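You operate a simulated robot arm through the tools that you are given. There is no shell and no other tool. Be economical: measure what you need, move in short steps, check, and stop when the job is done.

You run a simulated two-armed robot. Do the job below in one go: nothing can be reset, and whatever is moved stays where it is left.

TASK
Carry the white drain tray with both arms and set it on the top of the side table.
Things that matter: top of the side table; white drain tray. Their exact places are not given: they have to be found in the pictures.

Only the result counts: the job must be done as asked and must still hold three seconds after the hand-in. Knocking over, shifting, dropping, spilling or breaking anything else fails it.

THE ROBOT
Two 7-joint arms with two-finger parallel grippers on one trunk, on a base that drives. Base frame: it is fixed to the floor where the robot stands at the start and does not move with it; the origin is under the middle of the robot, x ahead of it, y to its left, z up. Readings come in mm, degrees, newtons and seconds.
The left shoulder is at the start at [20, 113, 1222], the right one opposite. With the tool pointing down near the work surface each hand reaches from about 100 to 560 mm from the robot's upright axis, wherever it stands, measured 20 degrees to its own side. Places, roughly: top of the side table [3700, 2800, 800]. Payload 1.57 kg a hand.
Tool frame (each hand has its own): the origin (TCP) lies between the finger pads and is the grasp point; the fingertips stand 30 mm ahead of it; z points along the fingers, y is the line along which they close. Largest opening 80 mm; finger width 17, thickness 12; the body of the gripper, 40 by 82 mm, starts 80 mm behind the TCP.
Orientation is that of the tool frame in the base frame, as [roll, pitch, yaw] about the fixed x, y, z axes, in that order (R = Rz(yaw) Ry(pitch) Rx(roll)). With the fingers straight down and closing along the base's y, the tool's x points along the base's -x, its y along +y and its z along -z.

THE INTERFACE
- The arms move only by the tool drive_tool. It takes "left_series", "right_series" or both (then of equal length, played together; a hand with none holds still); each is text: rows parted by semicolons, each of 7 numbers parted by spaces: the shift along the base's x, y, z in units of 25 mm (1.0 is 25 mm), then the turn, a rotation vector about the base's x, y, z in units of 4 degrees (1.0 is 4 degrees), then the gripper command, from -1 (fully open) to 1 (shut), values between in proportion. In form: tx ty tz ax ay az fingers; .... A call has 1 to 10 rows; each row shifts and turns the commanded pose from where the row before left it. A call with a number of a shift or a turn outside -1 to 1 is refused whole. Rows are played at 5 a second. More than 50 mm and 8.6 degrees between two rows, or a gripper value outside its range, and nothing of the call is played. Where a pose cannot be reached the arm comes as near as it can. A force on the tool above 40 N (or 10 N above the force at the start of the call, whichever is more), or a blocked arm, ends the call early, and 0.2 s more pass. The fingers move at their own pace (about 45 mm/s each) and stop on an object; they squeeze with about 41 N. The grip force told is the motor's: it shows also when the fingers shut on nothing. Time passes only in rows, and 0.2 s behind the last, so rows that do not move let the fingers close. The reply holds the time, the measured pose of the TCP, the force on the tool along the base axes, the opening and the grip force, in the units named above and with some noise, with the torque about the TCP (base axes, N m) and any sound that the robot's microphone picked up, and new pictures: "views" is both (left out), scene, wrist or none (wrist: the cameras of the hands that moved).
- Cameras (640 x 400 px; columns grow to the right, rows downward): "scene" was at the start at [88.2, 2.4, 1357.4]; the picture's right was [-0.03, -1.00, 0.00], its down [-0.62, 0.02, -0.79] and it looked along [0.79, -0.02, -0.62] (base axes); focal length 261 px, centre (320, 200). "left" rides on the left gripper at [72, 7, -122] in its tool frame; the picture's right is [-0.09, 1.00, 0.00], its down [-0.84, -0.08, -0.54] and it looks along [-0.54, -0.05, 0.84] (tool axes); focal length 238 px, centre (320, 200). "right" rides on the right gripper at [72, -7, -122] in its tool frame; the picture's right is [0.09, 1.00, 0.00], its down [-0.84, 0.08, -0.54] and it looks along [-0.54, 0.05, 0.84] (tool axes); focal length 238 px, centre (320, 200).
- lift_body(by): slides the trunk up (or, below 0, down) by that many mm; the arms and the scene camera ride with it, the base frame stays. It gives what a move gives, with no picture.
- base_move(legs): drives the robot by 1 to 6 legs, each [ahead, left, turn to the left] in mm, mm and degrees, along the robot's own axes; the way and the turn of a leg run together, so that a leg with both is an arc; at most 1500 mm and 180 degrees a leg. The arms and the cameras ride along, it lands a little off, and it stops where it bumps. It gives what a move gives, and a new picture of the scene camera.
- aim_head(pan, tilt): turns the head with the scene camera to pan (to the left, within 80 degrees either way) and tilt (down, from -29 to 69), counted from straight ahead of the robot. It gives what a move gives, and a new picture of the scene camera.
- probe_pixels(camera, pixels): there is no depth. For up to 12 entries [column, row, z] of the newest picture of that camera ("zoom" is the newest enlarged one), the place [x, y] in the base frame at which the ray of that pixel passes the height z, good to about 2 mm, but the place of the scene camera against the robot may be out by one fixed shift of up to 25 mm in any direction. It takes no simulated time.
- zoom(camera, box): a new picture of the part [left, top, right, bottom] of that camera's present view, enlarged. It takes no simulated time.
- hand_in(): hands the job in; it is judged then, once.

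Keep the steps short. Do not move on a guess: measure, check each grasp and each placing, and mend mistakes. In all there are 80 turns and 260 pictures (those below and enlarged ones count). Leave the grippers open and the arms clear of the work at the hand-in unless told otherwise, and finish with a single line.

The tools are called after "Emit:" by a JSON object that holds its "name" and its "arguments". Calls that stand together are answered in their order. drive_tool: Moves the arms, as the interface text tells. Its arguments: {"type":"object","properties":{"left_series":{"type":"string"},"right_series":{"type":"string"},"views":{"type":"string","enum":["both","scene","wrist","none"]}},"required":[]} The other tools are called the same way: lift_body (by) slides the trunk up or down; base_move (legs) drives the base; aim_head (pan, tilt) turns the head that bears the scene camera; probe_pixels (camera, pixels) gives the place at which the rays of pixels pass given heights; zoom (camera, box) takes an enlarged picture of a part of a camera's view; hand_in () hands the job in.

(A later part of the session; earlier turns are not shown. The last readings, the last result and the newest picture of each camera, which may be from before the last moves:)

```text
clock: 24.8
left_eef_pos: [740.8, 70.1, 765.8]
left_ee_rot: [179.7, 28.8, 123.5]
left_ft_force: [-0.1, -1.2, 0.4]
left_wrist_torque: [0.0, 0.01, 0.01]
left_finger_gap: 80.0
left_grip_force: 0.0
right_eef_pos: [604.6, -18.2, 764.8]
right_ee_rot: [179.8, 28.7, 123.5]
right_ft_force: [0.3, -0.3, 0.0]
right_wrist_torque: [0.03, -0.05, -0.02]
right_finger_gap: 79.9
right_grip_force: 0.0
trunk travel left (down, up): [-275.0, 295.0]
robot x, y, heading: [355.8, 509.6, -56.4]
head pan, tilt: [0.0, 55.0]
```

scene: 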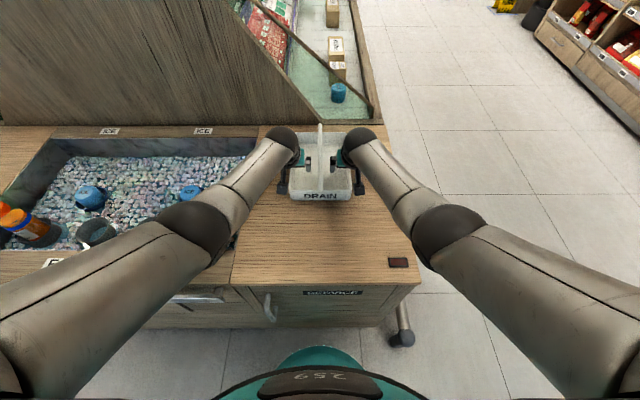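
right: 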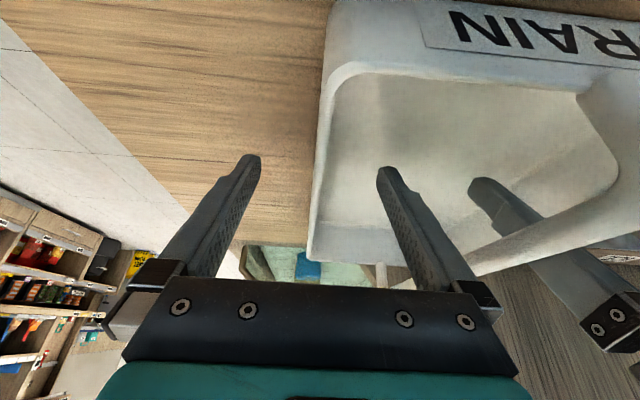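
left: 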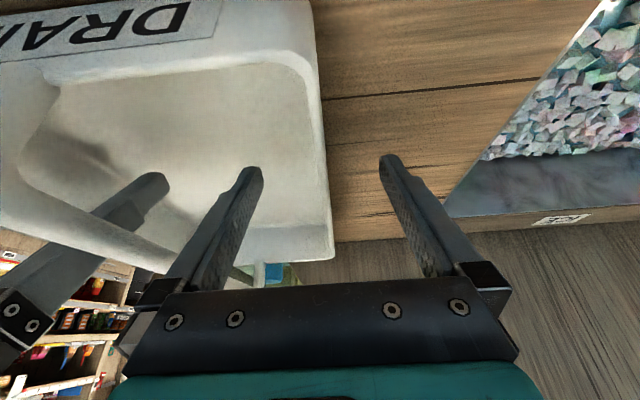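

The walls sit between the fingers on both sides. I'll close both grippers.

Emit:
{"name": "drive_tool", "arguments": {"left_series": "0 0 0 0 0 0 1;0 0 0 0 0 0 1;0 0 0 0 0 0 1;0 0 0 0 0 0 1;0 0 0 0 0 0 1;0 0 0 0 0 0 1;0 0 0 0 0 0 1", "right_series": "0 0 0 0 0 0 1;0 0 0 0 0 0 1;0 0 0 0 0 0 1;0 0 0 0 0 0 1;0 0 0 0 0 0 1;0 0 0 0 0 0 1;0 0 0 0 0 0 1"}}

```text
clock: 26.4
left_eef_pos: [742.2, 71.0, 766.0]
left_ee_rot: [179.5, 28.8, 123.4]
left_ft_force: [13.6, 9.0, 3.5]
left_wrist_torque: [-0.27, 0.38, -0.25]
left_finger_gap: 3.8
left_grip_force: 24.9
right_eef_pos: [602.1, -18.8, 765.0]
right_ee_rot: [180.0, 28.8, 123.5]
right_ft_force: [-12.4, -8.8, 1.8]
right_wrist_torque: [0.07, -0.29, 0.34]
right_finger_gap: 3.7
right_grip_force: 24.8
trunk travel left (down, up): [-275.0, 295.0]
robot x, y, heading: [353.0, 512.0, -56.4]
head pan, tilt: [0.0, 55.0]
```

scene: 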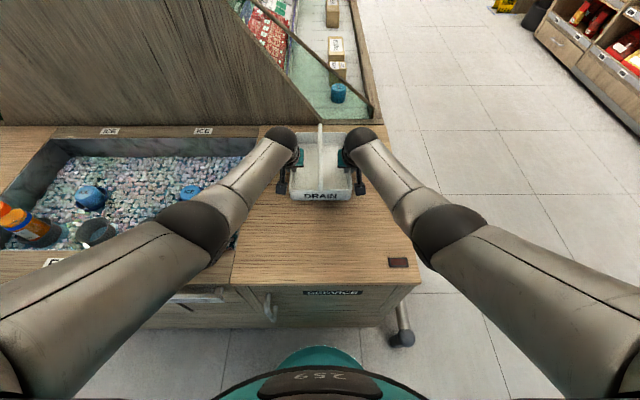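
right: 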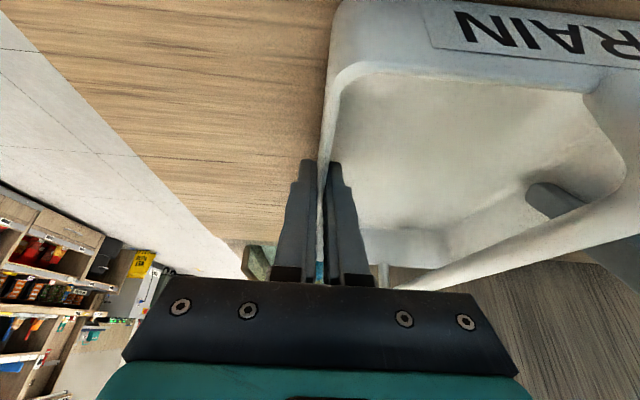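
left: 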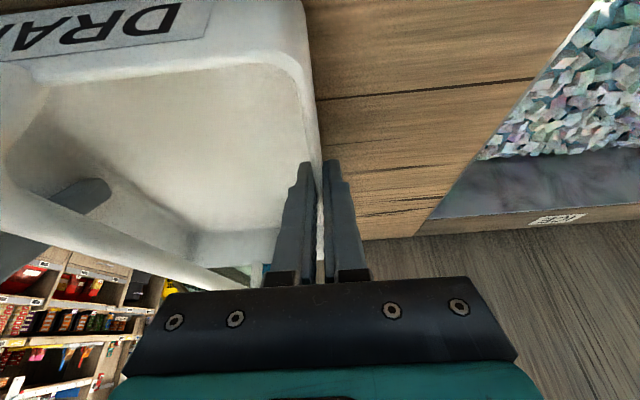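

Both grip the walls (gap 3.7 mm), with about 16 N of outward pull. I'll ease the hands inward by about 2 mm each, then lift with the trunk.

Emit:
{"name": "drive_tool", "arguments": {"left_series": "-0.07 -0.045 0 0 0 0 1;0 0 0 0 0 0 1", "right_series": "0.07 0.045 0 0 0 0 1;0 0 0 0 0 0 1", "views": "none"}}

Emit:
{"name": "lift_body", "arguments": {"by": 40}}

Emit:
{"name": "zoom", "arguments": {"camera": "scene", "box": [160, 80, 480, 280]}}

```text
clock: 27.0
left_eef_pos: [742.8, 71.4, 765.9]
left_ee_rot: [179.2, 28.7, 123.5]
left_ft_force: [18.9, 14.4, 9.6]
left_wrist_torque: [0.33, 0.75, -0.3]
left_finger_gap: 4.0
left_grip_force: 24.8
right_eef_pos: [603.1, -18.3, 764.3]
right_ee_rot: [-179.9, 28.9, 123.4]
right_ft_force: [-18.3, -13.1, 4.2]
right_wrist_torque: [0.49, -0.11, 0.33]
right_finger_gap: 3.5
right_grip_force: 25.1
trunk travel left (down, up): [-275.0, 295.0]
robot x, y, heading: [351.3, 508.6, -56.2]
head pan, tilt: [0.0, 55.0]
```

```text
clock: 27.9
left_eef_pos: [737.7, 66.4, 806.1]
left_ee_rot: [179.8, 29.0, 123.4]
left_ft_force: [-0.2, -0.3, -0.5]
left_wrist_torque: [0.0, 0.02, 0.01]
left_finger_gap: 0.0
left_grip_force: 21.0
right_eef_pos: [608.1, -17.2, 805.8]
right_ee_rot: [179.6, 28.8, 123.4]
right_ft_force: [0.0, 0.2, -0.6]
right_wrist_torque: [0.01, -0.05, 0.03]
right_finger_gap: 0.0
right_grip_force: 20.9
trunk travel left (down, up): [-315.0, 255.0]
robot x, y, heading: [355.7, 511.8, -56.5]
head pan, tilt: [0.0, 55.0]
```

```text
2.00 times, centred on (320, 180) of scene
```

zoom: 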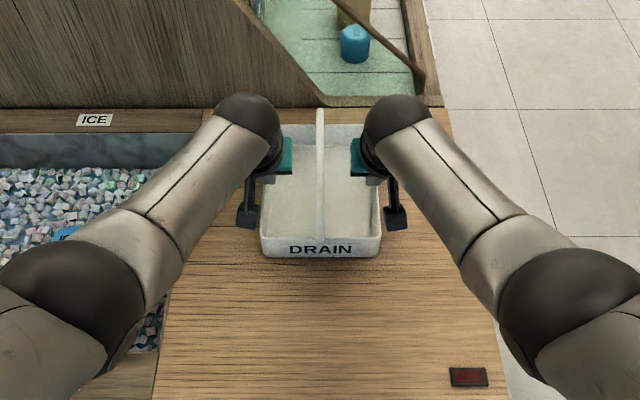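

Both slipped off. I'd read the force sign backwards: the hands were pressing inward, so they need to sit about 3 mm further out, deeper, and at the tray's middle. I'll raise a bit, open, and drive 25 mm ahead to gain reach.

Emit:
{"name": "lift_body", "arguments": {"by": 20}}

Emit:
{"name": "drive_tool", "arguments": {"left_series": "0 0 0 0 0 0 -1;0 0 0 0 0 0 -1;0 0 0 0 0 0 -1;0 0 0 0 0 0 -1;0 0 0 0 0 0 -1", "right_series": "0 0 0 0 0 0 -1;0 0 0 0 0 0 -1;0 0 0 0 0 0 -1;0 0 0 0 0 0 -1;0 0 0 0 0 0 -1", "views": "none"}}

Emit:
{"name": "base_move", "arguments": {"legs": [[25, 0, 0]]}}

Emit:
{"name": "drive_tool", "arguments": {"left_series": "0 0 0 0 0 0 -1", "right_series": "0 0 0 0 0 0 -1"}}

Emit:
{"name": "zoom", "arguments": {"camera": "scene", "box": [240, 100, 400, 230]}}

```text
clock: 28.5
left_eef_pos: [737.4, 67.6, 825.9]
left_ee_rot: [179.7, 28.8, 123.5]
left_ft_force: [-0.1, -0.1, 0.7]
left_wrist_torque: [-0.03, 0.03, 0.0]
left_finger_gap: 0.0
left_grip_force: 21.7
right_eef_pos: [606.5, -16.4, 825.5]
right_ee_rot: [179.8, 28.8, 123.6]
right_ft_force: [0.7, 0.2, 0.7]
right_wrist_torque: [0.01, -0.04, 0.01]
right_finger_gap: 0.3
right_grip_force: 20.9
trunk travel left (down, up): [-335.0, 235.0]
robot x, y, heading: [353.5, 508.8, -56.5]
head pan, tilt: [0.0, 55.0]
```

```text
clock: 29.7
left_eef_pos: [738.5, 68.4, 825.6]
left_ee_rot: [179.7, 28.8, 123.5]
left_ft_force: [0.3, -0.2, 0.3]
left_wrist_torque: [0.04, 0.03, 0.01]
left_finger_gap: 80.2
left_grip_force: 0.0
right_eef_pos: [606.0, -16.9, 824.5]
right_ee_rot: [179.8, 28.8, 123.5]
right_ft_force: [0.2, -0.8, 0.0]
right_wrist_torque: [-0.01, 0.0, 0.01]
right_finger_gap: 80.1
right_grip_force: 0.0
trunk travel left (down, up): [-335.0, 235.0]
robot x, y, heading: [349.7, 509.6, -56.5]
head pan, tilt: [0.0, 55.0]
```

```text
clock: 30.6
left_eef_pos: [752.0, 46.4, 825.3]
left_ee_rot: [179.6, 28.8, 123.5]
left_ft_force: [-0.9, -0.1, -0.1]
left_wrist_torque: [-0.01, 0.02, 0.0]
left_finger_gap: 80.2
left_grip_force: 0.0
right_eef_pos: [622.1, -38.0, 824.1]
right_ee_rot: [179.8, 28.8, 123.6]
right_ft_force: [0.5, -0.6, 0.4]
right_wrist_torque: [-0.01, 0.01, 0.02]
right_finger_gap: 80.1
right_grip_force: 0.0
trunk travel left (down, up): [-335.0, 235.0]
robot x, y, heading: [365.5, 492.7, -56.6]
head pan, tilt: [0.0, 55.0]
```

scene: 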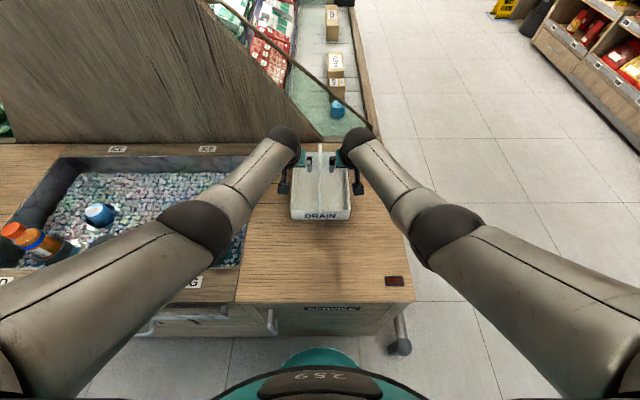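

```text
clock: 30.9
left_eef_pos: [752.5, 46.8, 826.2]
left_ee_rot: [179.8, 28.9, 123.5]
left_ft_force: [0.4, 0.3, 0.4]
left_wrist_torque: [0.0, -0.02, -0.04]
left_finger_gap: 79.9
left_grip_force: 0.0
right_eef_pos: [621.4, -37.6, 823.0]
right_ee_rot: [179.8, 28.8, 123.4]
right_ft_force: [-0.5, -0.3, -0.7]
right_wrist_torque: [0.03, 0.03, 0.0]
right_finger_gap: 80.5
right_grip_force: 0.1
trunk travel left (down, up): [-335.0, 235.0]
robot x, y, heading: [369.3, 488.7, -56.6]
head pan, tilt: [0.0, 55.0]
```

scene: 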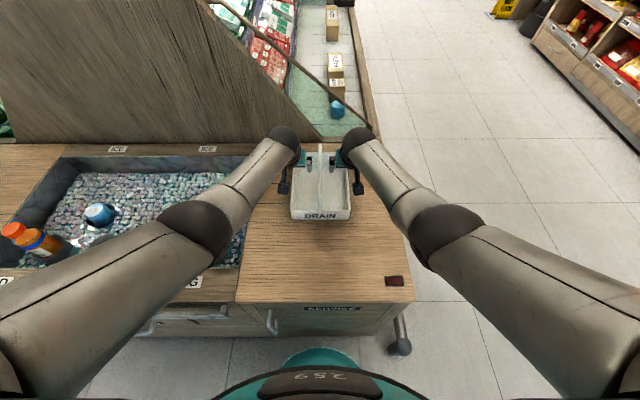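
right: 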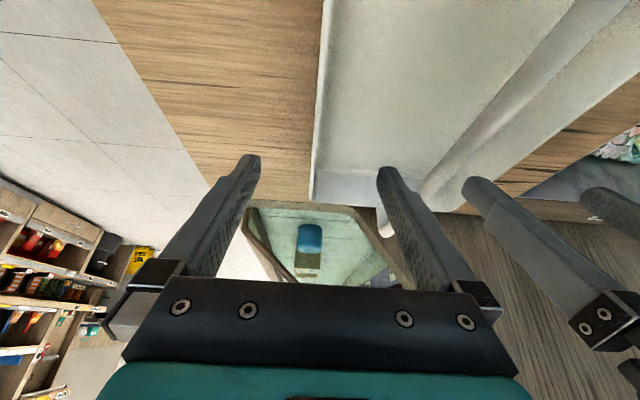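
left: 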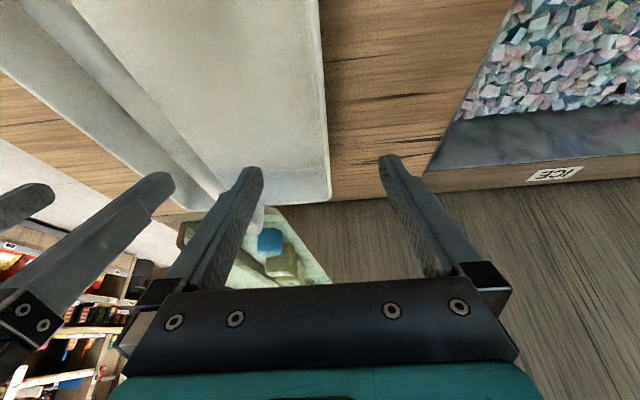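

```text
3.08 times, centred on (320, 165) of scene
```

zoom: 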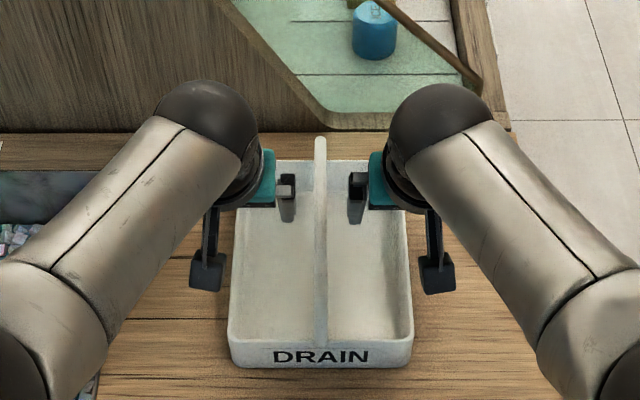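

I'll measure the two wall rims from the wrist views, now with a fresh pose.

Emit:
{"name": "probe_pixels", "arguments": {"camera": "right", "pixels": [[326, 40, 768], [334, 40, 768], [310, 190, 768], [318, 185, 768]]}}

Emit:
{"name": "probe_pixels", "arguments": {"camera": "left", "pixels": [[322, 40, 768], [313, 40, 768], [330, 190, 768], [322, 185, 768]]}}

Emit:
{"name": "zoom", "arguments": {"camera": "right", "box": [280, 0, 440, 100]}}

Emit:
{"name": "zoom", "arguments": {"camera": "left", "box": [240, 0, 400, 100]}}

```text
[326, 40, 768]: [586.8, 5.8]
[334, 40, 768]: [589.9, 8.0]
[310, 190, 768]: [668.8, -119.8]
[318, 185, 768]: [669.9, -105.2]
```

```text
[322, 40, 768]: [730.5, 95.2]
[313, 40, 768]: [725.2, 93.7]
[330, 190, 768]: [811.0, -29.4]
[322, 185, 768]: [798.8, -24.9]
```

```text
4.00 times, centred on (360, 50) of right
```

zoom: 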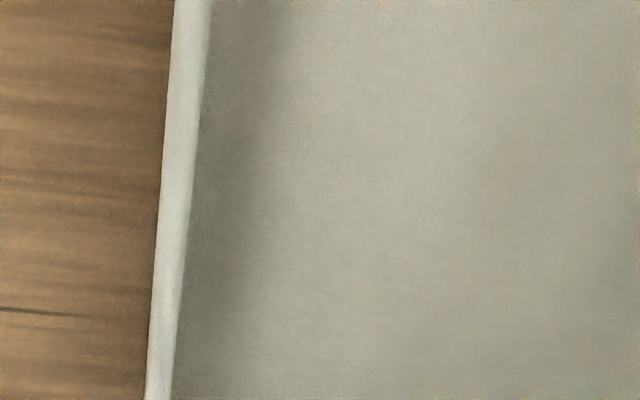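

```text
4.00 times, centred on (320, 50) of left
```

zoom: 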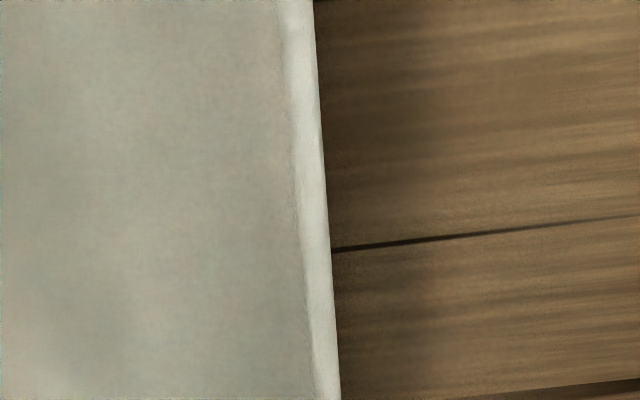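

The wall centres are 167 mm apart, so the targets are left (759.6, 46.7) and right (621.2, -46.6), at z≈761. I'll correct horizontally, then descend.

Emit:
{"name": "drive_tool", "arguments": {"left_series": "0.296 0.0 0 0 0 0 -1;0 0 -0.64 0 0 0 -1;0 0 -0.64 0 0 0 -1;0 0 -0.64 0 0 0 -1;0 0 -0.64 0 0 0 -1;0 0 0 0 0 0 -1", "right_series": "-0.024 -0.35 0 0 0 0 -1;0 0 -0.62 0 0 0 -1;0 0 -0.62 0 0 0 -1;0 0 -0.62 0 0 0 -1;0 0 -0.62 0 0 0 -1;0 0 0 0 0 0 -1"}}

```text
clock: 32.4
left_eef_pos: [753.3, 62.0, 772.0]
left_ee_rot: [179.7, 28.8, 123.6]
left_ft_force: [-0.5, 0.2, 0.7]
left_wrist_torque: [0.03, -0.02, -0.02]
left_finger_gap: 79.9
left_grip_force: 0.1
left hand out of reach, approached as far as the arm can: row 4, 5
right_eef_pos: [607.9, -33.7, 772.0]
right_ee_rot: [179.9, 28.8, 123.5]
right_ft_force: [-0.2, -0.7, 0.6]
right_wrist_torque: [-0.01, 0.02, 0.03]
right_finger_gap: 80.0
right_grip_force: 0.0
right hand out of reach, approached as far as the arm can: row 4, 5
trunk travel left (down, up): [-335.0, 235.0]
robot x, y, heading: [368.3, 488.5, -56.6]
head pan, tilt: [0.0, 55.0]
```

scene: 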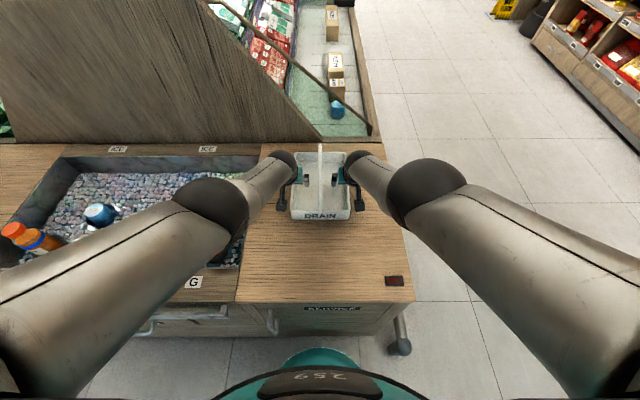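
right: 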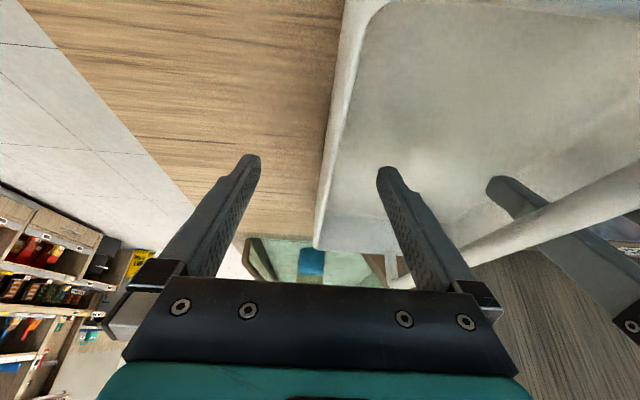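
left: 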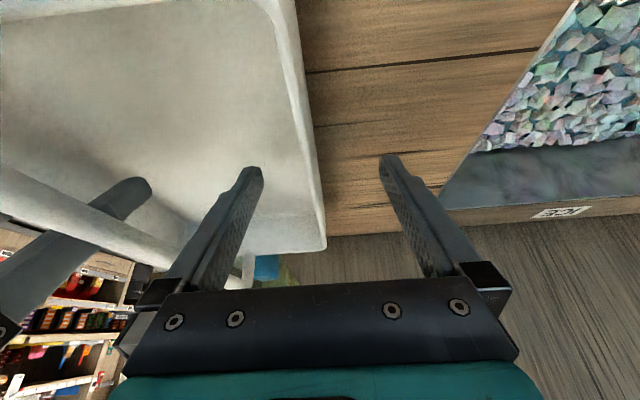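

The trunk is 60 mm higher than before, which cost reach. I'll raise the hands, then lower the trunk, then check.

Emit:
{"name": "drive_tool", "arguments": {"left_series": "0 0 0.7 0 0 0 -1;0 0 0.7 0 0 0 -1;0 0 0.7 0 0 0 -1;0 0 0.7 0 0 0 -1;0 0 0.7 0 0 0 -1;0 0 0 0 0 0 -1", "right_series": "0 0 0.7 0 0 0 -1;0 0 0.7 0 0 0 -1;0 0 0.7 0 0 0 -1;0 0 0.7 0 0 0 -1;0 0 0.7 0 0 0 -1;0 0 0 0 0 0 -1", "views": "none"}}

Emit:
{"name": "lift_body", "arguments": {"by": -60}}

```text
clock: 33.8
left_eef_pos: [754.9, 62.8, 858.4]
left_ee_rot: [179.7, 28.7, 123.5]
left_ft_force: [0.0, 0.4, 0.5]
left_wrist_torque: [0.04, 0.02, -0.01]
left_finger_gap: 79.8
left_grip_force: 0.1
right_eef_pos: [635.1, -60.9, 837.3]
right_ee_rot: [179.8, 28.8, 123.6]
right_ft_force: [0.6, 0.3, 0.2]
right_wrist_torque: [0.0, -0.04, 0.0]
right_finger_gap: 80.3
right_grip_force: 0.1
right hand out of reach, approached as far as the arm can: row 1, 2, 3, 4, 5
trunk travel left (down, up): [-335.0, 235.0]
robot x, y, heading: [366.3, 490.7, -56.7]
head pan, tilt: [0.0, 55.0]
```

```text
clock: 34.8
left_eef_pos: [753.7, 63.6, 799.4]
left_ee_rot: [179.7, 28.8, 123.5]
left_ft_force: [0.1, 0.0, -0.7]
left_wrist_torque: [0.01, 0.0, -0.01]
left_finger_gap: 79.7
left_grip_force: 0.1
right_eef_pos: [634.3, -61.4, 777.4]
right_ee_rot: [179.8, 28.8, 123.4]
right_ft_force: [-0.2, -0.5, -0.1]
right_wrist_torque: [-0.04, -0.02, 0.02]
right_finger_gap: 80.1
right_grip_force: 0.1
trunk travel left (down, up): [-275.0, 295.0]
robot x, y, heading: [367.3, 489.7, -56.6]
head pan, tilt: [0.0, 55.0]
```

Emit:
{"name": "drive_tool", "arguments": {"left_series": "0.006 -0.17 0 0 0 0 -1;0.006 -0.17 -0.5 0 0 0 -1;0 0 -0.5 0 0 0 -1;0 0 0 0 0 0 -1", "right_series": "-0.25 0.31 0 0 0 0 -1;-0.25 0.31 0 0 0 0 -1;-0.25 0.31 0 0 0 0 -1;0 0 0 0 0 0 -1", "views": "wrist"}}

```text
clock: 35.8
left_eef_pos: [754.2, 54.7, 773.9]
left_ee_rot: [179.7, 28.9, 123.5]
left_ft_force: [-0.8, -0.4, -0.8]
left_wrist_torque: [-0.01, -0.01, -0.01]
left_finger_gap: 80.0
left_grip_force: 0.0
right_eef_pos: [632.8, -54.6, 764.4]
right_ee_rot: [179.7, 28.7, 123.4]
right_ft_force: [0.1, -0.6, -0.4]
right_wrist_torque: [0.01, 0.0, -0.04]
right_finger_gap: 79.9
right_grip_force: 0.0
right hand out of reach, approached as far as the arm can: row 1, 2, 3
trunk travel left (down, up): [-275.0, 295.0]
robot x, y, heading: [366.7, 488.6, -56.6]
head pan, tilt: [0.0, 55.0]
```

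right: 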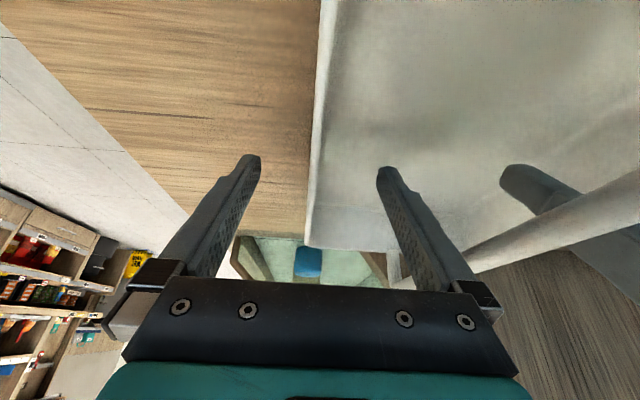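
left: 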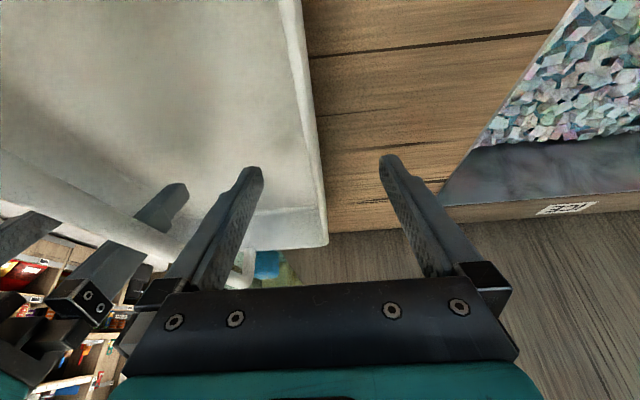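

The right hand's commanded point is still beyond its reach, so I'll pull it back toward the robot and up until it tracks.

Emit:
{"name": "drive_tool", "arguments": {"right_series": "-0.3 0.44 0.4 0 0 0 -1;-0.3 0.44 0.4 0 0 0 -1;0 0 0 0 0 0 -1", "views": "none"}}

```text
clock: 36.5
left_eef_pos: [754.8, 55.5, 774.0]
left_ee_rot: [179.7, 28.8, 123.4]
left_ft_force: [-1.3, 0.2, 0.1]
left_wrist_torque: [-0.05, 0.01, -0.04]
left_finger_gap: 79.9
left_grip_force: 0.1
right_eef_pos: [637.2, -52.7, 770.3]
right_ee_rot: [179.8, 28.8, 123.5]
right_ft_force: [0.5, 0.1, -0.4]
right_wrist_torque: [-0.02, -0.01, -0.01]
right_finger_gap: 80.1
right_grip_force: 0.1
right hand out of reach, approached as far as the arm can: row 1, 2
trunk travel left (down, up): [-275.0, 295.0]
robot x, y, heading: [370.9, 489.9, -56.7]
head pan, tilt: [0.0, 55.0]
```

Emit:
{"name": "drive_tool", "arguments": {"right_series": "0 0 0.8 0 0 0 -1;-0.2 0.3 0.8 0 0 0 -1;-0.2 0.3 0.8 0 0 0 -1;-0.2 0.3 0.8 0 0 0 -1;0 0 0 0 0 0 -1"}}

```text
clock: 37.8
left_eef_pos: [755.1, 54.5, 774.9]
left_ee_rot: [179.7, 28.8, 123.5]
left_ft_force: [-0.1, 0.2, 0.8]
left_wrist_torque: [-0.03, 0.0, 0.0]
left_finger_gap: 79.9
left_grip_force: 0.1
right_eef_pos: [662.3, -67.0, 826.1]
right_ee_rot: [179.8, 28.7, 123.5]
right_ft_force: [-0.1, 0.6, 0.5]
right_wrist_torque: [0.0, 0.02, 0.01]
right_finger_gap: 79.9
right_grip_force: 0.1
right hand out of reach, approached as far as the arm can: row 1, 2, 3, 4
trunk travel left (down, up): [-275.0, 295.0]
robot x, y, heading: [366.7, 489.3, -56.7]
head pan, tilt: [0.0, 55.0]
```

scene: 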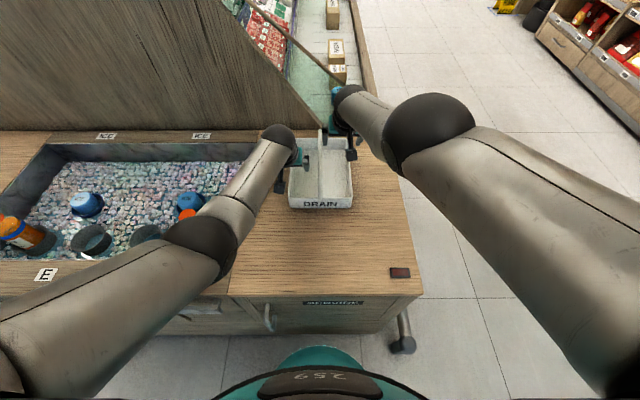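
right: 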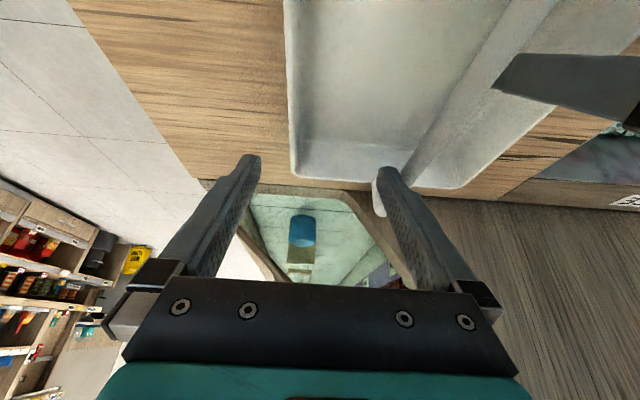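

The right arm drifted into a poor elbow posture near a joint limit. I'll pull it up and back toward its start region to recover.

Emit:
{"name": "drive_tool", "arguments": {"right_series": "-0.45 0.4 0.8 0 0 0 -1;-0.6 0.4 0.8 0 0 0 -1;-0.7 0.44 0.6 0 0 0 -1;-0.7 0.44 0.6 0 0 0 -1;-0.7 0.44 0.5 0 0 0 -1;-0.7 0.44 0.4 0 0 0 -1;-0.7 0.44 0 0 0 0 -1;-0.7 0.44 0 0 0 0 -1"}}

```text
clock: 39.5
left_eef_pos: [755.5, 54.6, 774.0]
left_ee_rot: [179.7, 28.8, 123.6]
left_ft_force: [-0.6, 0.1, 0.0]
left_wrist_torque: [0.0, -0.02, -0.03]
left_finger_gap: 79.9
left_grip_force: 0.2
right_eef_pos: [652.2, -89.0, 851.4]
right_ee_rot: [179.8, 28.7, 123.4]
right_ft_force: [-1.0, -0.6, 0.3]
right_wrist_torque: [0.0, 0.02, 0.0]
right_finger_gap: 80.0
right_grip_force: 0.1
right hand out of reach, approached as far as the arm can: row 1, 2, 3, 4, 5, 6, 7, 8
trunk travel left (down, up): [-275.0, 295.0]
robot x, y, heading: [367.8, 487.4, -56.1]
head pan, tilt: [0.0, 55.0]
```

scene: 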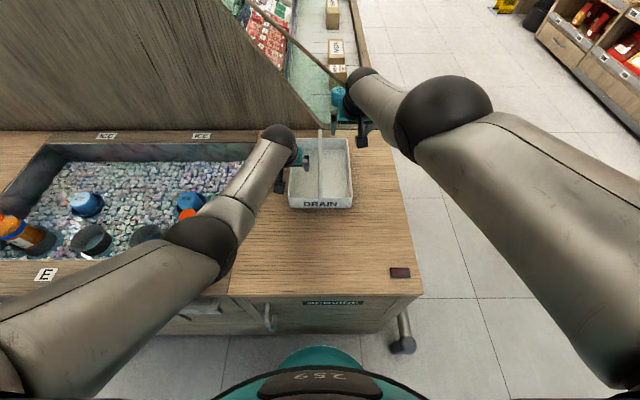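
right: 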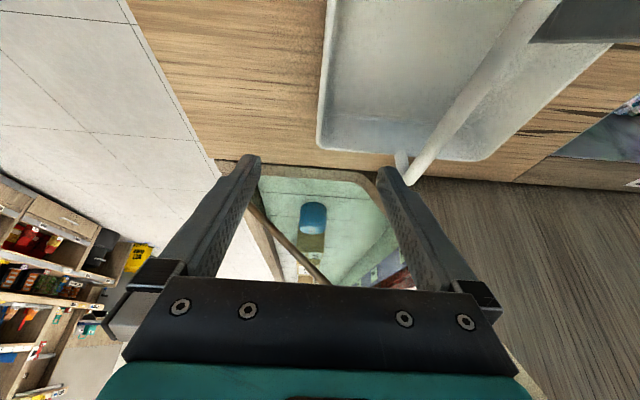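

It's stuck at a wrist or elbow limit. I'll rotate it back toward vertical while pulling up and back, which should free that joint.

Emit:
{"name": "drive_tool", "arguments": {"right_series": "-0.2 0.3 0.4 0.597 0.402 0 -1;-0.2 0.3 0.4 0.597 0.402 0 -1;-0.2 0.3 0.4 0.597 0.402 0 -1;-0.2 0.3 0.4 0.597 0.402 0 -1;-0.2 0.3 0.4 0.597 0.402 0 -1;-0.2 0.3 0.4 0.597 0.402 0 -1;-0.2 0.3 0.4 0.597 0.402 0 -1;-0.2 0.3 0.4 0.597 0.402 0 -1"}}

```text
clock: 41.4
left_eef_pos: [755.3, 54.7, 774.7]
left_ee_rot: [179.6, 28.9, 123.5]
left_ft_force: [1.0, -0.2, -0.7]
left_wrist_torque: [0.0, 0.03, 0.01]
left_finger_gap: 79.8
left_grip_force: 0.1
right_eef_pos: [624.5, -40.6, 927.8]
right_ee_rot: [180.0, 5.6, 123.5]
right_ft_force: [0.2, 0.2, 0.8]
right_wrist_torque: [0.01, -0.03, -0.01]
right_finger_gap: 80.1
right_grip_force: 0.1
right hand out of reach, approached as far as the arm can: row 1, 2, 3, 5
trunk travel left (down, up): [-275.0, 295.0]
robot x, y, heading: [367.8, 488.2, -56.7]
head pan, tilt: [0.0, 55.0]
```

scene: 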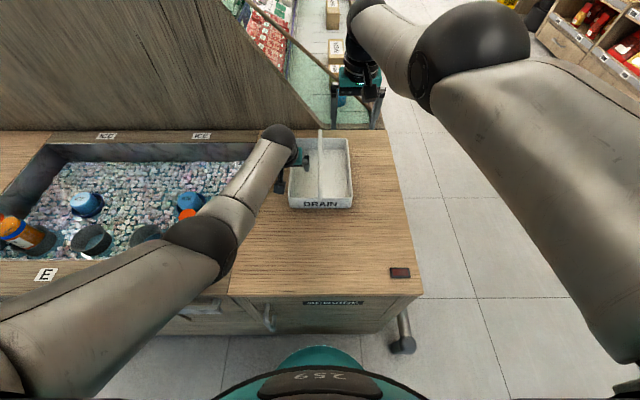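
right: 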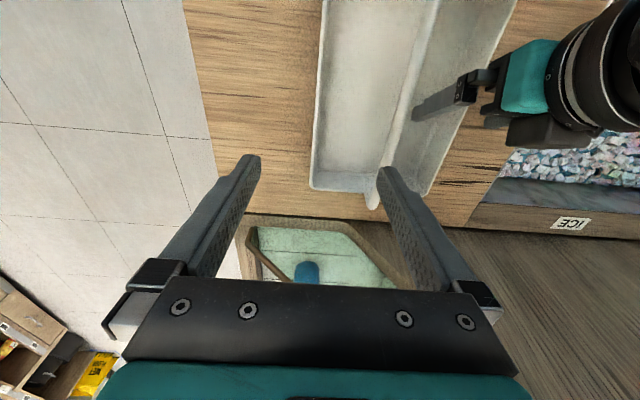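

It's free now. I'll return the right hand to its start-like pose (vertical, off to its own side) to reset the elbow.

Emit:
{"name": "drive_tool", "arguments": {"right_series": "-0.79 0.17 0.2 0.146 0.098 0 -1;-0.79 0.17 0.2 0.146 0.098 0 -1;-0.79 0.17 0.2 0.146 0.098 0 -1;-0.79 0.17 0.2 0.146 0.098 0 -1;-0.79 0.17 0.2 0.146 0.098 0 -1;-0.79 0.17 0.2 0.146 0.098 0 -1;-0.79 0.17 0.2 0.146 0.098 0 -1;-0.79 0.17 0.2 0.146 0.098 0 -1;0 0 0 0 0 0 -1", "views": "scene"}}

```text
clock: 43.4
left_eef_pos: [755.1, 54.9, 774.6]
left_ee_rot: [179.8, 28.8, 123.5]
left_ft_force: [1.0, -0.4, -0.1]
left_wrist_torque: [0.02, -0.02, 0.01]
left_finger_gap: 79.9
left_grip_force: 0.0
right_eef_pos: [534.1, -93.5, 955.0]
right_ee_rot: [180.0, 0.0, 123.5]
right_ft_force: [-0.3, -0.7, -1.1]
right_wrist_torque: [-0.03, -0.02, -0.04]
right_finger_gap: 80.1
right_grip_force: 0.0
right hand out of reach, approached as far as the arm can: row 1, 2, 3, 4, 5, 6, 7, 8
trunk travel left (down, up): [-275.0, 295.0]
robot x, y, heading: [367.1, 487.1, -56.6]
head pan, tilt: [0.0, 55.0]
```

scene: 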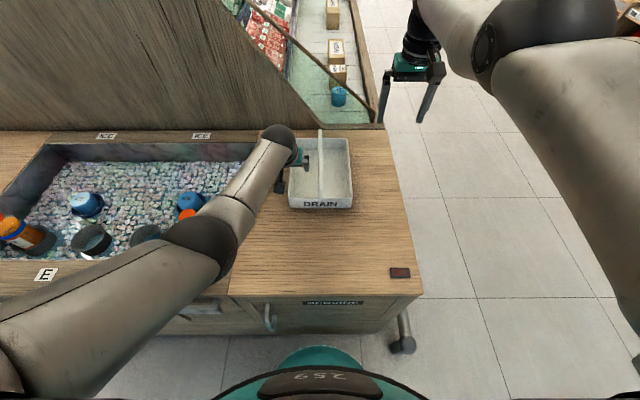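

It's still limited by the raised-elbow posture. I'll try raising the hand well up, where the elbow can swing back.

Emit:
{"name": "drive_tool", "arguments": {"right_series": "-0.3 -0.2 1 0 0 0 -1;-0.3 -0.2 1 0 0 0 -1;-0.3 -0.2 1 0 0 0 -1;-0.3 -0.2 1 0 0 0 -1;0 0 1 0 0 0 -1;0 0 1 0 0 0 -1;0 0 1 0 0 0 -1;0 0 0 0 0 0 -1", "views": "scene"}}

```text
clock: 45.1
left_eef_pos: [755.5, 54.8, 774.0]
left_ee_rot: [179.7, 28.7, 123.4]
left_ft_force: [0.6, -0.1, 0.1]
left_wrist_torque: [0.01, 0.01, 0.04]
left_finger_gap: 79.8
left_grip_force: 0.1
right_eef_pos: [496.6, -105.2, 1129.6]
right_ee_rot: [-179.9, 0.1, 123.5]
right_ft_force: [0.5, -0.5, 0.0]
right_wrist_torque: [-0.03, -0.04, -0.01]
right_finger_gap: 79.6
right_grip_force: 0.1
right hand out of reach, approached as far as the arm can: row 7
trunk travel left (down, up): [-275.0, 295.0]
robot x, y, heading: [370.7, 491.2, -56.3]
head pan, tilt: [0.0, 55.0]
```

scene: 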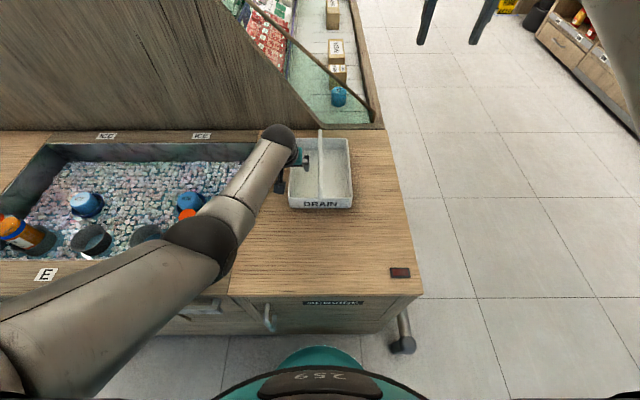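

Commands rebase on the achieved pose, and it tracks again at this height. I'll pull it straight back.

Emit:
{"name": "drive_tool", "arguments": {"right_series": "-0.42 0.62 0 0 0 0 -1;-0.42 0.62 0 0 0 0 -1;-0.42 0.62 0 0 0 0 -1;-0.42 0.62 0 0 0 0 -1;-0.42 0.62 0 0 0 0 -1;-0.42 0.62 0 0 0 0 -1;-0.42 0.62 0 0 0 0 -1;-0.42 0.62 0 0 0 0 -1;0 0 0 0 0 0 -1", "views": "none"}}

Emit:
{"name": "aim_head", "arguments": {"pan": -25, "tilt": 35}}

```text
clock: 47.1
left_eef_pos: [754.7, 55.4, 773.5]
left_ee_rot: [179.6, 28.8, 123.5]
left_ft_force: [-0.2, -0.3, 0.0]
left_wrist_torque: [0.0, -0.02, 0.02]
left_finger_gap: 80.1
left_grip_force: 0.1
right_eef_pos: [492.1, -105.2, 1138.3]
right_ee_rot: [-180.0, 0.0, 123.5]
right_ft_force: [-0.6, -0.2, -0.4]
right_wrist_torque: [0.0, 0.04, 0.01]
right_finger_gap: 80.0
right_grip_force: 0.2
right hand out of reach, approached as far as the arm can: row 1, 2, 3, 4, 5, 6, 7, 8
trunk travel left (down, up): [-275.0, 295.0]
robot x, y, heading: [363.5, 489.3, -56.0]
head pan, tilt: [0.0, 55.0]
```

```text
clock: 48.0
left_eef_pos: [754.7, 55.2, 772.8]
left_ee_rot: [179.7, 28.9, 123.4]
left_ft_force: [0.4, -0.4, 0.4]
left_wrist_torque: [0.0, 0.02, 0.01]
left_finger_gap: 80.2
left_grip_force: 0.0
right_eef_pos: [491.1, -104.5, 1137.9]
right_ee_rot: [180.0, 0.1, 123.5]
right_ft_force: [-1.2, 0.6, -0.8]
right_wrist_torque: [-0.01, -0.01, -0.02]
right_finger_gap: 79.9
right_grip_force: 0.1
trunk travel left (down, up): [-275.0, 295.0]
robot x, y, heading: [366.1, 489.1, -56.5]
head pan, tilt: [-25.0, 35.0]
```

scene: 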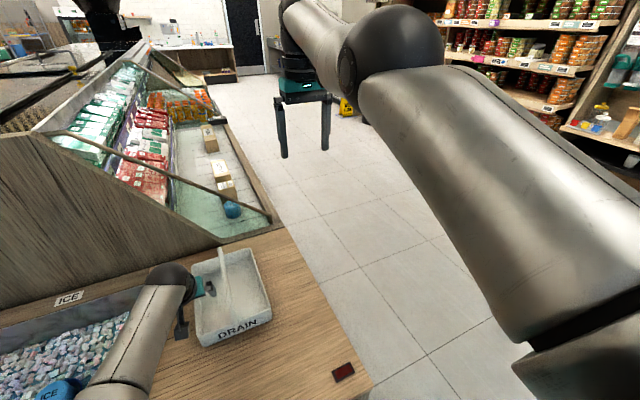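

The arm is stuck in retraction. I'll test whether a yaw of the tool frees the limiting joint.

Emit:
{"name": "drive_tool", "arguments": {"right_series": "-0.3 0.45 0 0 0 1 -1;-0.3 0.45 0 0 0 1 -1;-0.3 0.45 0 0 0 1 -1;-0.3 0.45 0 0 0 1 -1;-0.3 0.45 0 0 0 1 -1;-0.3 0.45 0 0 0 1 -1", "views": "none"}}

```text
clock: 49.4
left_eef_pos: [754.4, 55.3, 774.0]
left_ee_rot: [179.7, 28.8, 123.6]
left_ft_force: [0.5, -0.6, -0.1]
left_wrist_torque: [-0.02, -0.01, 0.0]
left_finger_gap: 80.2
left_grip_force: 0.1
right_eef_pos: [481.2, -103.8, 1158.2]
right_ee_rot: [-180.0, 0.0, 147.7]
right_ft_force: [-0.5, -0.3, -0.1]
right_wrist_torque: [0.01, 0.02, -0.01]
right_finger_gap: 80.2
right_grip_force: 0.1
right hand out of reach, approached as far as the arm can: row 1, 2, 3, 4, 5, 6
trunk travel left (down, up): [-275.0, 295.0]
robot x, y, heading: [369.6, 491.5, -56.5]
head pan, tilt: [-25.0, 35.0]
```

The hand slides on a constant 565 mm radius about the shoulder: the elbow is bent slightly the wrong way, against its limit. I'll stretch the arm through straight and then retract, which should flip the elbow back.

Emit:
{"name": "drive_tool", "arguments": {"right_series": "0.36 -0.9 0.24 0 0 -1 -1;0.36 -0.9 0.24 0 0 -1 -1;0.36 -0.9 0.24 0 0 -1 -1;-0.36 0.9 -0.24 0 0 -1 -1;-0.36 0.9 -0.24 0 0 -1 -1;-0.36 0.9 -0.24 0 0 -1 -1;-0.36 0.9 -0.24 0 0 0 -1;-0.36 0.9 -0.24 0 0 0 -1", "views": "scene"}}

```text
clock: 51.2
left_eef_pos: [754.7, 55.4, 773.7]
left_ee_rot: [179.7, 28.8, 123.5]
left_ft_force: [0.8, 0.5, -1.0]
left_wrist_torque: [0.04, 0.03, 0.03]
left_finger_gap: 80.2
left_grip_force: 0.0
right_eef_pos: [465.2, -111.4, 1162.4]
right_ee_rot: [180.0, 0.1, 123.5]
right_ft_force: [0.0, -0.3, -0.3]
right_wrist_torque: [0.01, 0.01, 0.0]
right_finger_gap: 79.9
right_grip_force: 0.0
right hand out of reach, approached as far as the arm can: row 1, 2, 3, 4, 5, 6, 7, 8
trunk travel left (down, up): [-275.0, 295.0]
robot x, y, heading: [365.2, 493.2, -56.3]
head pan, tilt: [-25.0, 35.0]
```

scene: 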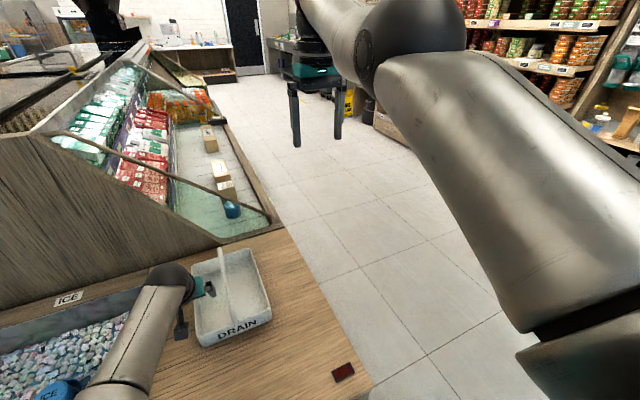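

Emit:
{"name": "drive_tool", "arguments": {"right_series": "0.36 -0.9 0.1 0 0 0 -1;0.36 -0.9 0.1 0 0 0 -1;0.36 -0.9 0.1 0 0 0 -1;0.36 -0.9 0.1 0 0 0 -1", "views": "none"}}

```text
clock: 52.2
left_eef_pos: [755.3, 54.9, 774.5]
left_ee_rot: [179.7, 28.8, 123.5]
left_ft_force: [0.1, -0.1, 0.2]
left_wrist_torque: [-0.01, -0.01, 0.0]
left_finger_gap: 79.9
left_grip_force: 0.0
right_eef_pos: [463.2, -115.6, 1158.6]
right_ee_rot: [180.0, -0.1, 123.6]
right_ft_force: [-0.9, 0.9, -0.4]
right_wrist_torque: [-0.01, -0.03, 0.01]
right_finger_gap: 80.1
right_grip_force: 0.2
right hand out of reach, approached as far as the arm can: row 1, 2, 3, 4
trunk travel left (down, up): [-275.0, 295.0]
robot x, y, heading: [369.0, 488.3, -56.6]
head pan, tilt: [-25.0, 35.0]
```

The arm is straight, hence singular. A sideways move is shared between shoulder and elbow, so I'll sweep the hand left (the elbow's natural flexing direction) with a slight retraction.

Emit:
{"name": "drive_tool", "arguments": {"right_series": "0.65 0.65 0 0 0 0 -1;0.65 0.65 0 0 0 0 -1;0.65 0.65 0 0 0 0 -1;0.6 0.7 0 0 0 0 -1;0.55 0.75 0 0 0 0 -1;0.5 0.8 0 0 0 0 -1", "views": "scene"}}

```text
clock: 53.6
left_eef_pos: [754.8, 55.6, 774.0]
left_ee_rot: [179.8, 28.8, 123.5]
left_ft_force: [0.6, -0.1, 1.2]
left_wrist_torque: [0.0, 0.0, 0.01]
left_finger_gap: 79.9
left_grip_force: 0.1
right_eef_pos: [571.8, -38.6, 1170.5]
right_ee_rot: [-180.0, 0.0, 123.6]
right_ft_force: [0.1, 0.3, 0.3]
right_wrist_torque: [0.01, 0.02, 0.0]
right_finger_gap: 80.0
right_grip_force: 0.1
right hand out of reach, approached as far as the arm can: row 1, 2, 3, 4, 5, 6
trunk travel left (down, up): [-275.0, 295.0]
robot x, y, heading: [365.1, 490.2, -56.7]
head pan, tilt: [-25.0, 35.0]
```

scene: 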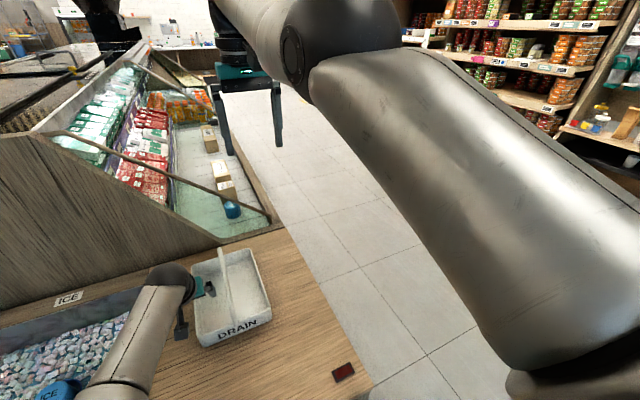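

Emit:
{"name": "drive_tool", "arguments": {"right_series": "-0.1 0.15 -1 0 0 0 -1;-0.1 0.15 -1 0 0 0 -1;-0.1 0.15 -1 0 0 0 -1;-0.1 0.15 -1 0 0 0 -1;-0.1 0.15 -1 0 0 0 -1;-0.1 0.15 -1 0 0 0 -1;-0.1 0.15 -1 0 0 0 -1", "views": "none"}}

```text
clock: 55.2
left_eef_pos: [755.1, 54.8, 773.0]
left_ee_rot: [179.7, 28.8, 123.4]
left_ft_force: [-0.2, -0.1, -0.2]
left_wrist_torque: [-0.02, 0.06, -0.03]
left_finger_gap: 80.3
left_grip_force: 0.0
right_eef_pos: [588.8, -55.6, 1001.5]
right_ee_rot: [-179.8, 0.1, 123.6]
right_ft_force: [0.2, 0.2, -0.8]
right_wrist_torque: [0.02, 0.03, -0.01]
right_finger_gap: 80.1
right_grip_force: 0.0
right hand out of reach, approached as far as the arm can: row 1, 2, 3, 4, 5, 6, 7
trunk travel left (down, up): [-275.0, 295.0]
robot x, y, heading: [366.0, 492.8, -56.5]
head pan, tilt: [-25.0, 35.0]
```

Left and down didn't free it. I'll try sweeping right with a stronger retraction.

Emit:
{"name": "drive_tool", "arguments": {"right_series": "-0.85 -0.2 0 0 0 0 -1;-0.85 -0.2 0 0 0 0 -1;-0.85 -0.2 0 0 0 0 -1;-0.85 -0.2 0 0 0 0 -1;-0.9 0 0 0 0 0 -1;-0.9 0 0 0 0 0 -1;-0.9 0 0 0 0 0 -1;-0.9 0 0 0 0 0 -1", "views": "none"}}

```text
clock: 57.0
left_eef_pos: [755.0, 54.5, 773.8]
left_ee_rot: [179.7, 28.7, 123.3]
left_ft_force: [0.1, -0.7, 0.5]
left_wrist_torque: [-0.01, 0.01, 0.02]
left_finger_gap: 80.1
left_grip_force: 0.1
right_eef_pos: [453.3, -140.6, 1000.3]
right_ee_rot: [-180.0, -0.1, 123.7]
right_ft_force: [-0.1, -0.1, 1.0]
right_wrist_torque: [0.06, 0.03, -0.01]
right_finger_gap: 80.1
right_grip_force: 0.1
right hand out of reach, approached as far as the arm can: row 1, 2, 3, 4, 5, 6, 7, 8
trunk travel left (down, up): [-275.0, 295.0]
robot x, y, heading: [369.7, 493.9, -56.3]
head pan, tilt: [-25.0, 35.0]
```

I'll try orientation changes combined with retraction, since a tilt also drives the elbow joint.

Emit:
{"name": "drive_tool", "arguments": {"right_series": "-0.4 0.6 0 -1 -0.66 0 -1;-0.4 0.6 0 -1 -0.66 0 -1;-0.4 0.6 0 -1 -0.66 0 -1;-0.4 0.6 0 -1 -0.66 0 -1;-0.4 0.6 0 -1 -0.66 0 -1;-0.4 0.6 0 -1 -0.66 0 -1", "views": "none"}}

Emit:
{"name": "drive_tool", "arguments": {"right_series": "-0.4 0.6 0 0.66 -1 0 -1;-0.4 0.6 0 0.66 -1 0 -1;-0.4 0.6 0 0.66 -1 0 -1;-0.4 0.6 0 0.66 -1 0 -1", "views": "scene"}}

```text
clock: 58.4
left_eef_pos: [754.0, 55.3, 773.1]
left_ee_rot: [179.7, 28.8, 123.4]
left_ft_force: [0.5, -0.3, 0.2]
left_wrist_torque: [-0.03, -0.01, 0.01]
left_finger_gap: 80.3
left_grip_force: 0.0
right_eef_pos: [466.2, -239.8, 991.4]
right_ee_rot: [-179.9, 28.9, 123.5]
right_ft_force: [-0.2, -0.8, 0.5]
right_wrist_torque: [0.0, -0.02, 0.01]
right_finger_gap: 79.9
right_grip_force: 0.1
right hand out of reach, approached as far as the arm can: row 1, 2, 3, 4, 5, 6
trunk travel left (down, up): [-275.0, 295.0]
robot x, y, heading: [368.0, 492.6, -56.5]
head pan, tilt: [-25.0, 35.0]
```

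```text
clock: 59.4
left_eef_pos: [753.9, 54.6, 774.2]
left_ee_rot: [179.6, 28.8, 123.5]
left_ft_force: [-0.7, 0.0, -0.6]
left_wrist_torque: [0.03, 0.02, -0.01]
left_finger_gap: 80.2
left_grip_force: 0.2
right_eef_pos: [436.2, -225.0, 987.9]
right_ee_rot: [158.4, 27.1, 113.3]
right_ft_force: [0.0, -0.2, -0.3]
right_wrist_torque: [0.0, -0.02, 0.01]
right_finger_gap: 80.2
right_grip_force: 0.1
right hand out of reach, approached as far as the arm can: row 1, 2, 3, 4
trunk travel left (down, up): [-275.0, 295.0]
robot x, y, heading: [365.7, 489.2, -56.5]
head pan, tilt: [-25.0, 35.0]
```

scene: 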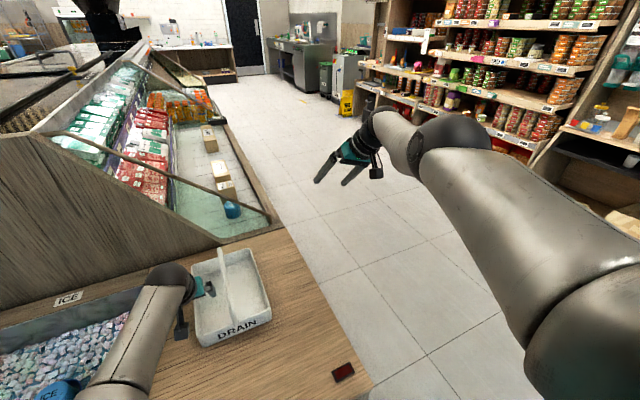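

Inward and outward are both blocked within about 20 mm. That fits an elbow with an offset hinge on the wrong side of its maximum stretch. To pass through it I need outward and sideways together, so I'll push out and left, then retract and left.

Emit:
{"name": "drive_tool", "arguments": {"right_series": "0.97 -0.2 0 -0.66 1 0 -1;0.97 -0.2 0 -0.66 1 0 -1;0.97 -0.2 0 -0.66 1 0 -1;0.97 -0.2 0 -0.66 1 0 -1;0.97 -0.1 0 0 0 0 -1;0.9 0.3 0 0 0 0 -1;0.6 0.8 0 0 0 0 -1;0.3 0.9 0 0 0 0 -1;0.2 0.9 0 0 0 0 -1;0 0.9 0 0 0 0 -1", "views": "scene"}}

```text
clock: 61.6
left_eef_pos: [755.5, 55.7, 775.0]
left_ee_rot: [179.8, 28.8, 123.5]
left_ft_force: [0.2, 0.1, -0.6]
left_wrist_torque: [0.01, 0.02, 0.01]
left_finger_gap: 79.8
left_grip_force: 0.0
right_eef_pos: [590.4, -109.4, 988.4]
right_ee_rot: [-179.9, 28.9, 123.5]
right_ft_force: [0.1, -0.4, 0.2]
right_wrist_torque: [0.04, 0.03, 0.03]
right_finger_gap: 80.0
right_grip_force: 0.0
right hand out of reach, approached as far as the arm can: row 2, 3, 4, 5, 6
trunk travel left (down, up): [-275.0, 295.0]
robot x, y, heading: [367.6, 489.0, -56.6]
head pan, tilt: [-25.0, 35.0]
```

scene: 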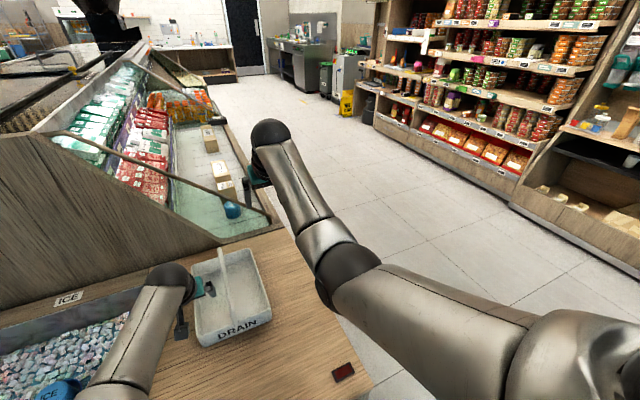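

The elbow is back on its proper side and tracking. To stay well clear of full stretch I'll raise the hands over the targets, then lower the trunk by 80 mm.

Emit:
{"name": "drive_tool", "arguments": {"left_series": "0.037 -0.069 0.77 0 0 0 -1;0.037 -0.069 0.77 0 0 0 -1;0.037 -0.069 0.77 0 0 0 -1;0.037 -0.069 0.77 0 0 0 -1;0.037 -0.069 0.77 0 0 0 -1;0 0 0 0 0 0 -1", "right_series": "0.25 0.5 -0.86 0 0 0 -1;0.25 0.5 -0.86 0 0 0 -1;0.25 0.5 -0.86 0 0 0 -1;0.25 0.5 -0.86 0 0 0 -1;0.25 0.5 -0.86 0 0 0 -1;0 0 0 0 0 0 -1", "views": "none"}}

Emit:
{"name": "aim_head", "arguments": {"pan": 10, "tilt": 50}}

```text
clock: 63.0
left_eef_pos: [758.7, 45.9, 870.5]
left_ee_rot: [179.7, 28.8, 123.4]
left_ft_force: [-0.5, -0.4, 0.4]
left_wrist_torque: [-0.01, 0.01, 0.0]
left_finger_gap: 79.9
left_grip_force: 0.0
right_eef_pos: [621.6, -46.9, 881.7]
right_ee_rot: [-179.9, 29.0, 123.5]
right_ft_force: [0.3, 0.5, -0.9]
right_wrist_torque: [-0.01, 0.01, -0.02]
right_finger_gap: 80.2
right_grip_force: 0.2
trunk travel left (down, up): [-275.0, 295.0]
robot x, y, heading: [364.8, 486.9, -56.7]
head pan, tilt: [-25.0, 35.0]
```

```text
clock: 64.0
left_eef_pos: [759.0, 46.2, 869.0]
left_ee_rot: [179.7, 28.8, 123.6]
left_ft_force: [0.0, -0.1, -1.4]
left_wrist_torque: [-0.02, 0.02, 0.01]
left_finger_gap: 80.2
left_grip_force: 0.1
right_eef_pos: [621.6, -46.5, 882.6]
right_ee_rot: [-179.9, 28.8, 123.5]
right_ft_force: [0.0, 0.2, 0.0]
right_wrist_torque: [0.0, -0.02, 0.0]
right_finger_gap: 79.8
right_grip_force: 0.1
trunk travel left (down, up): [-275.0, 295.0]
robot x, y, heading: [366.2, 489.7, -56.6]
head pan, tilt: [10.0, 50.0]
```

scene: 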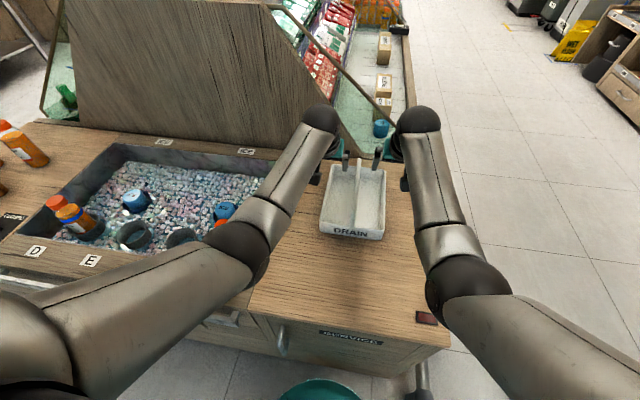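

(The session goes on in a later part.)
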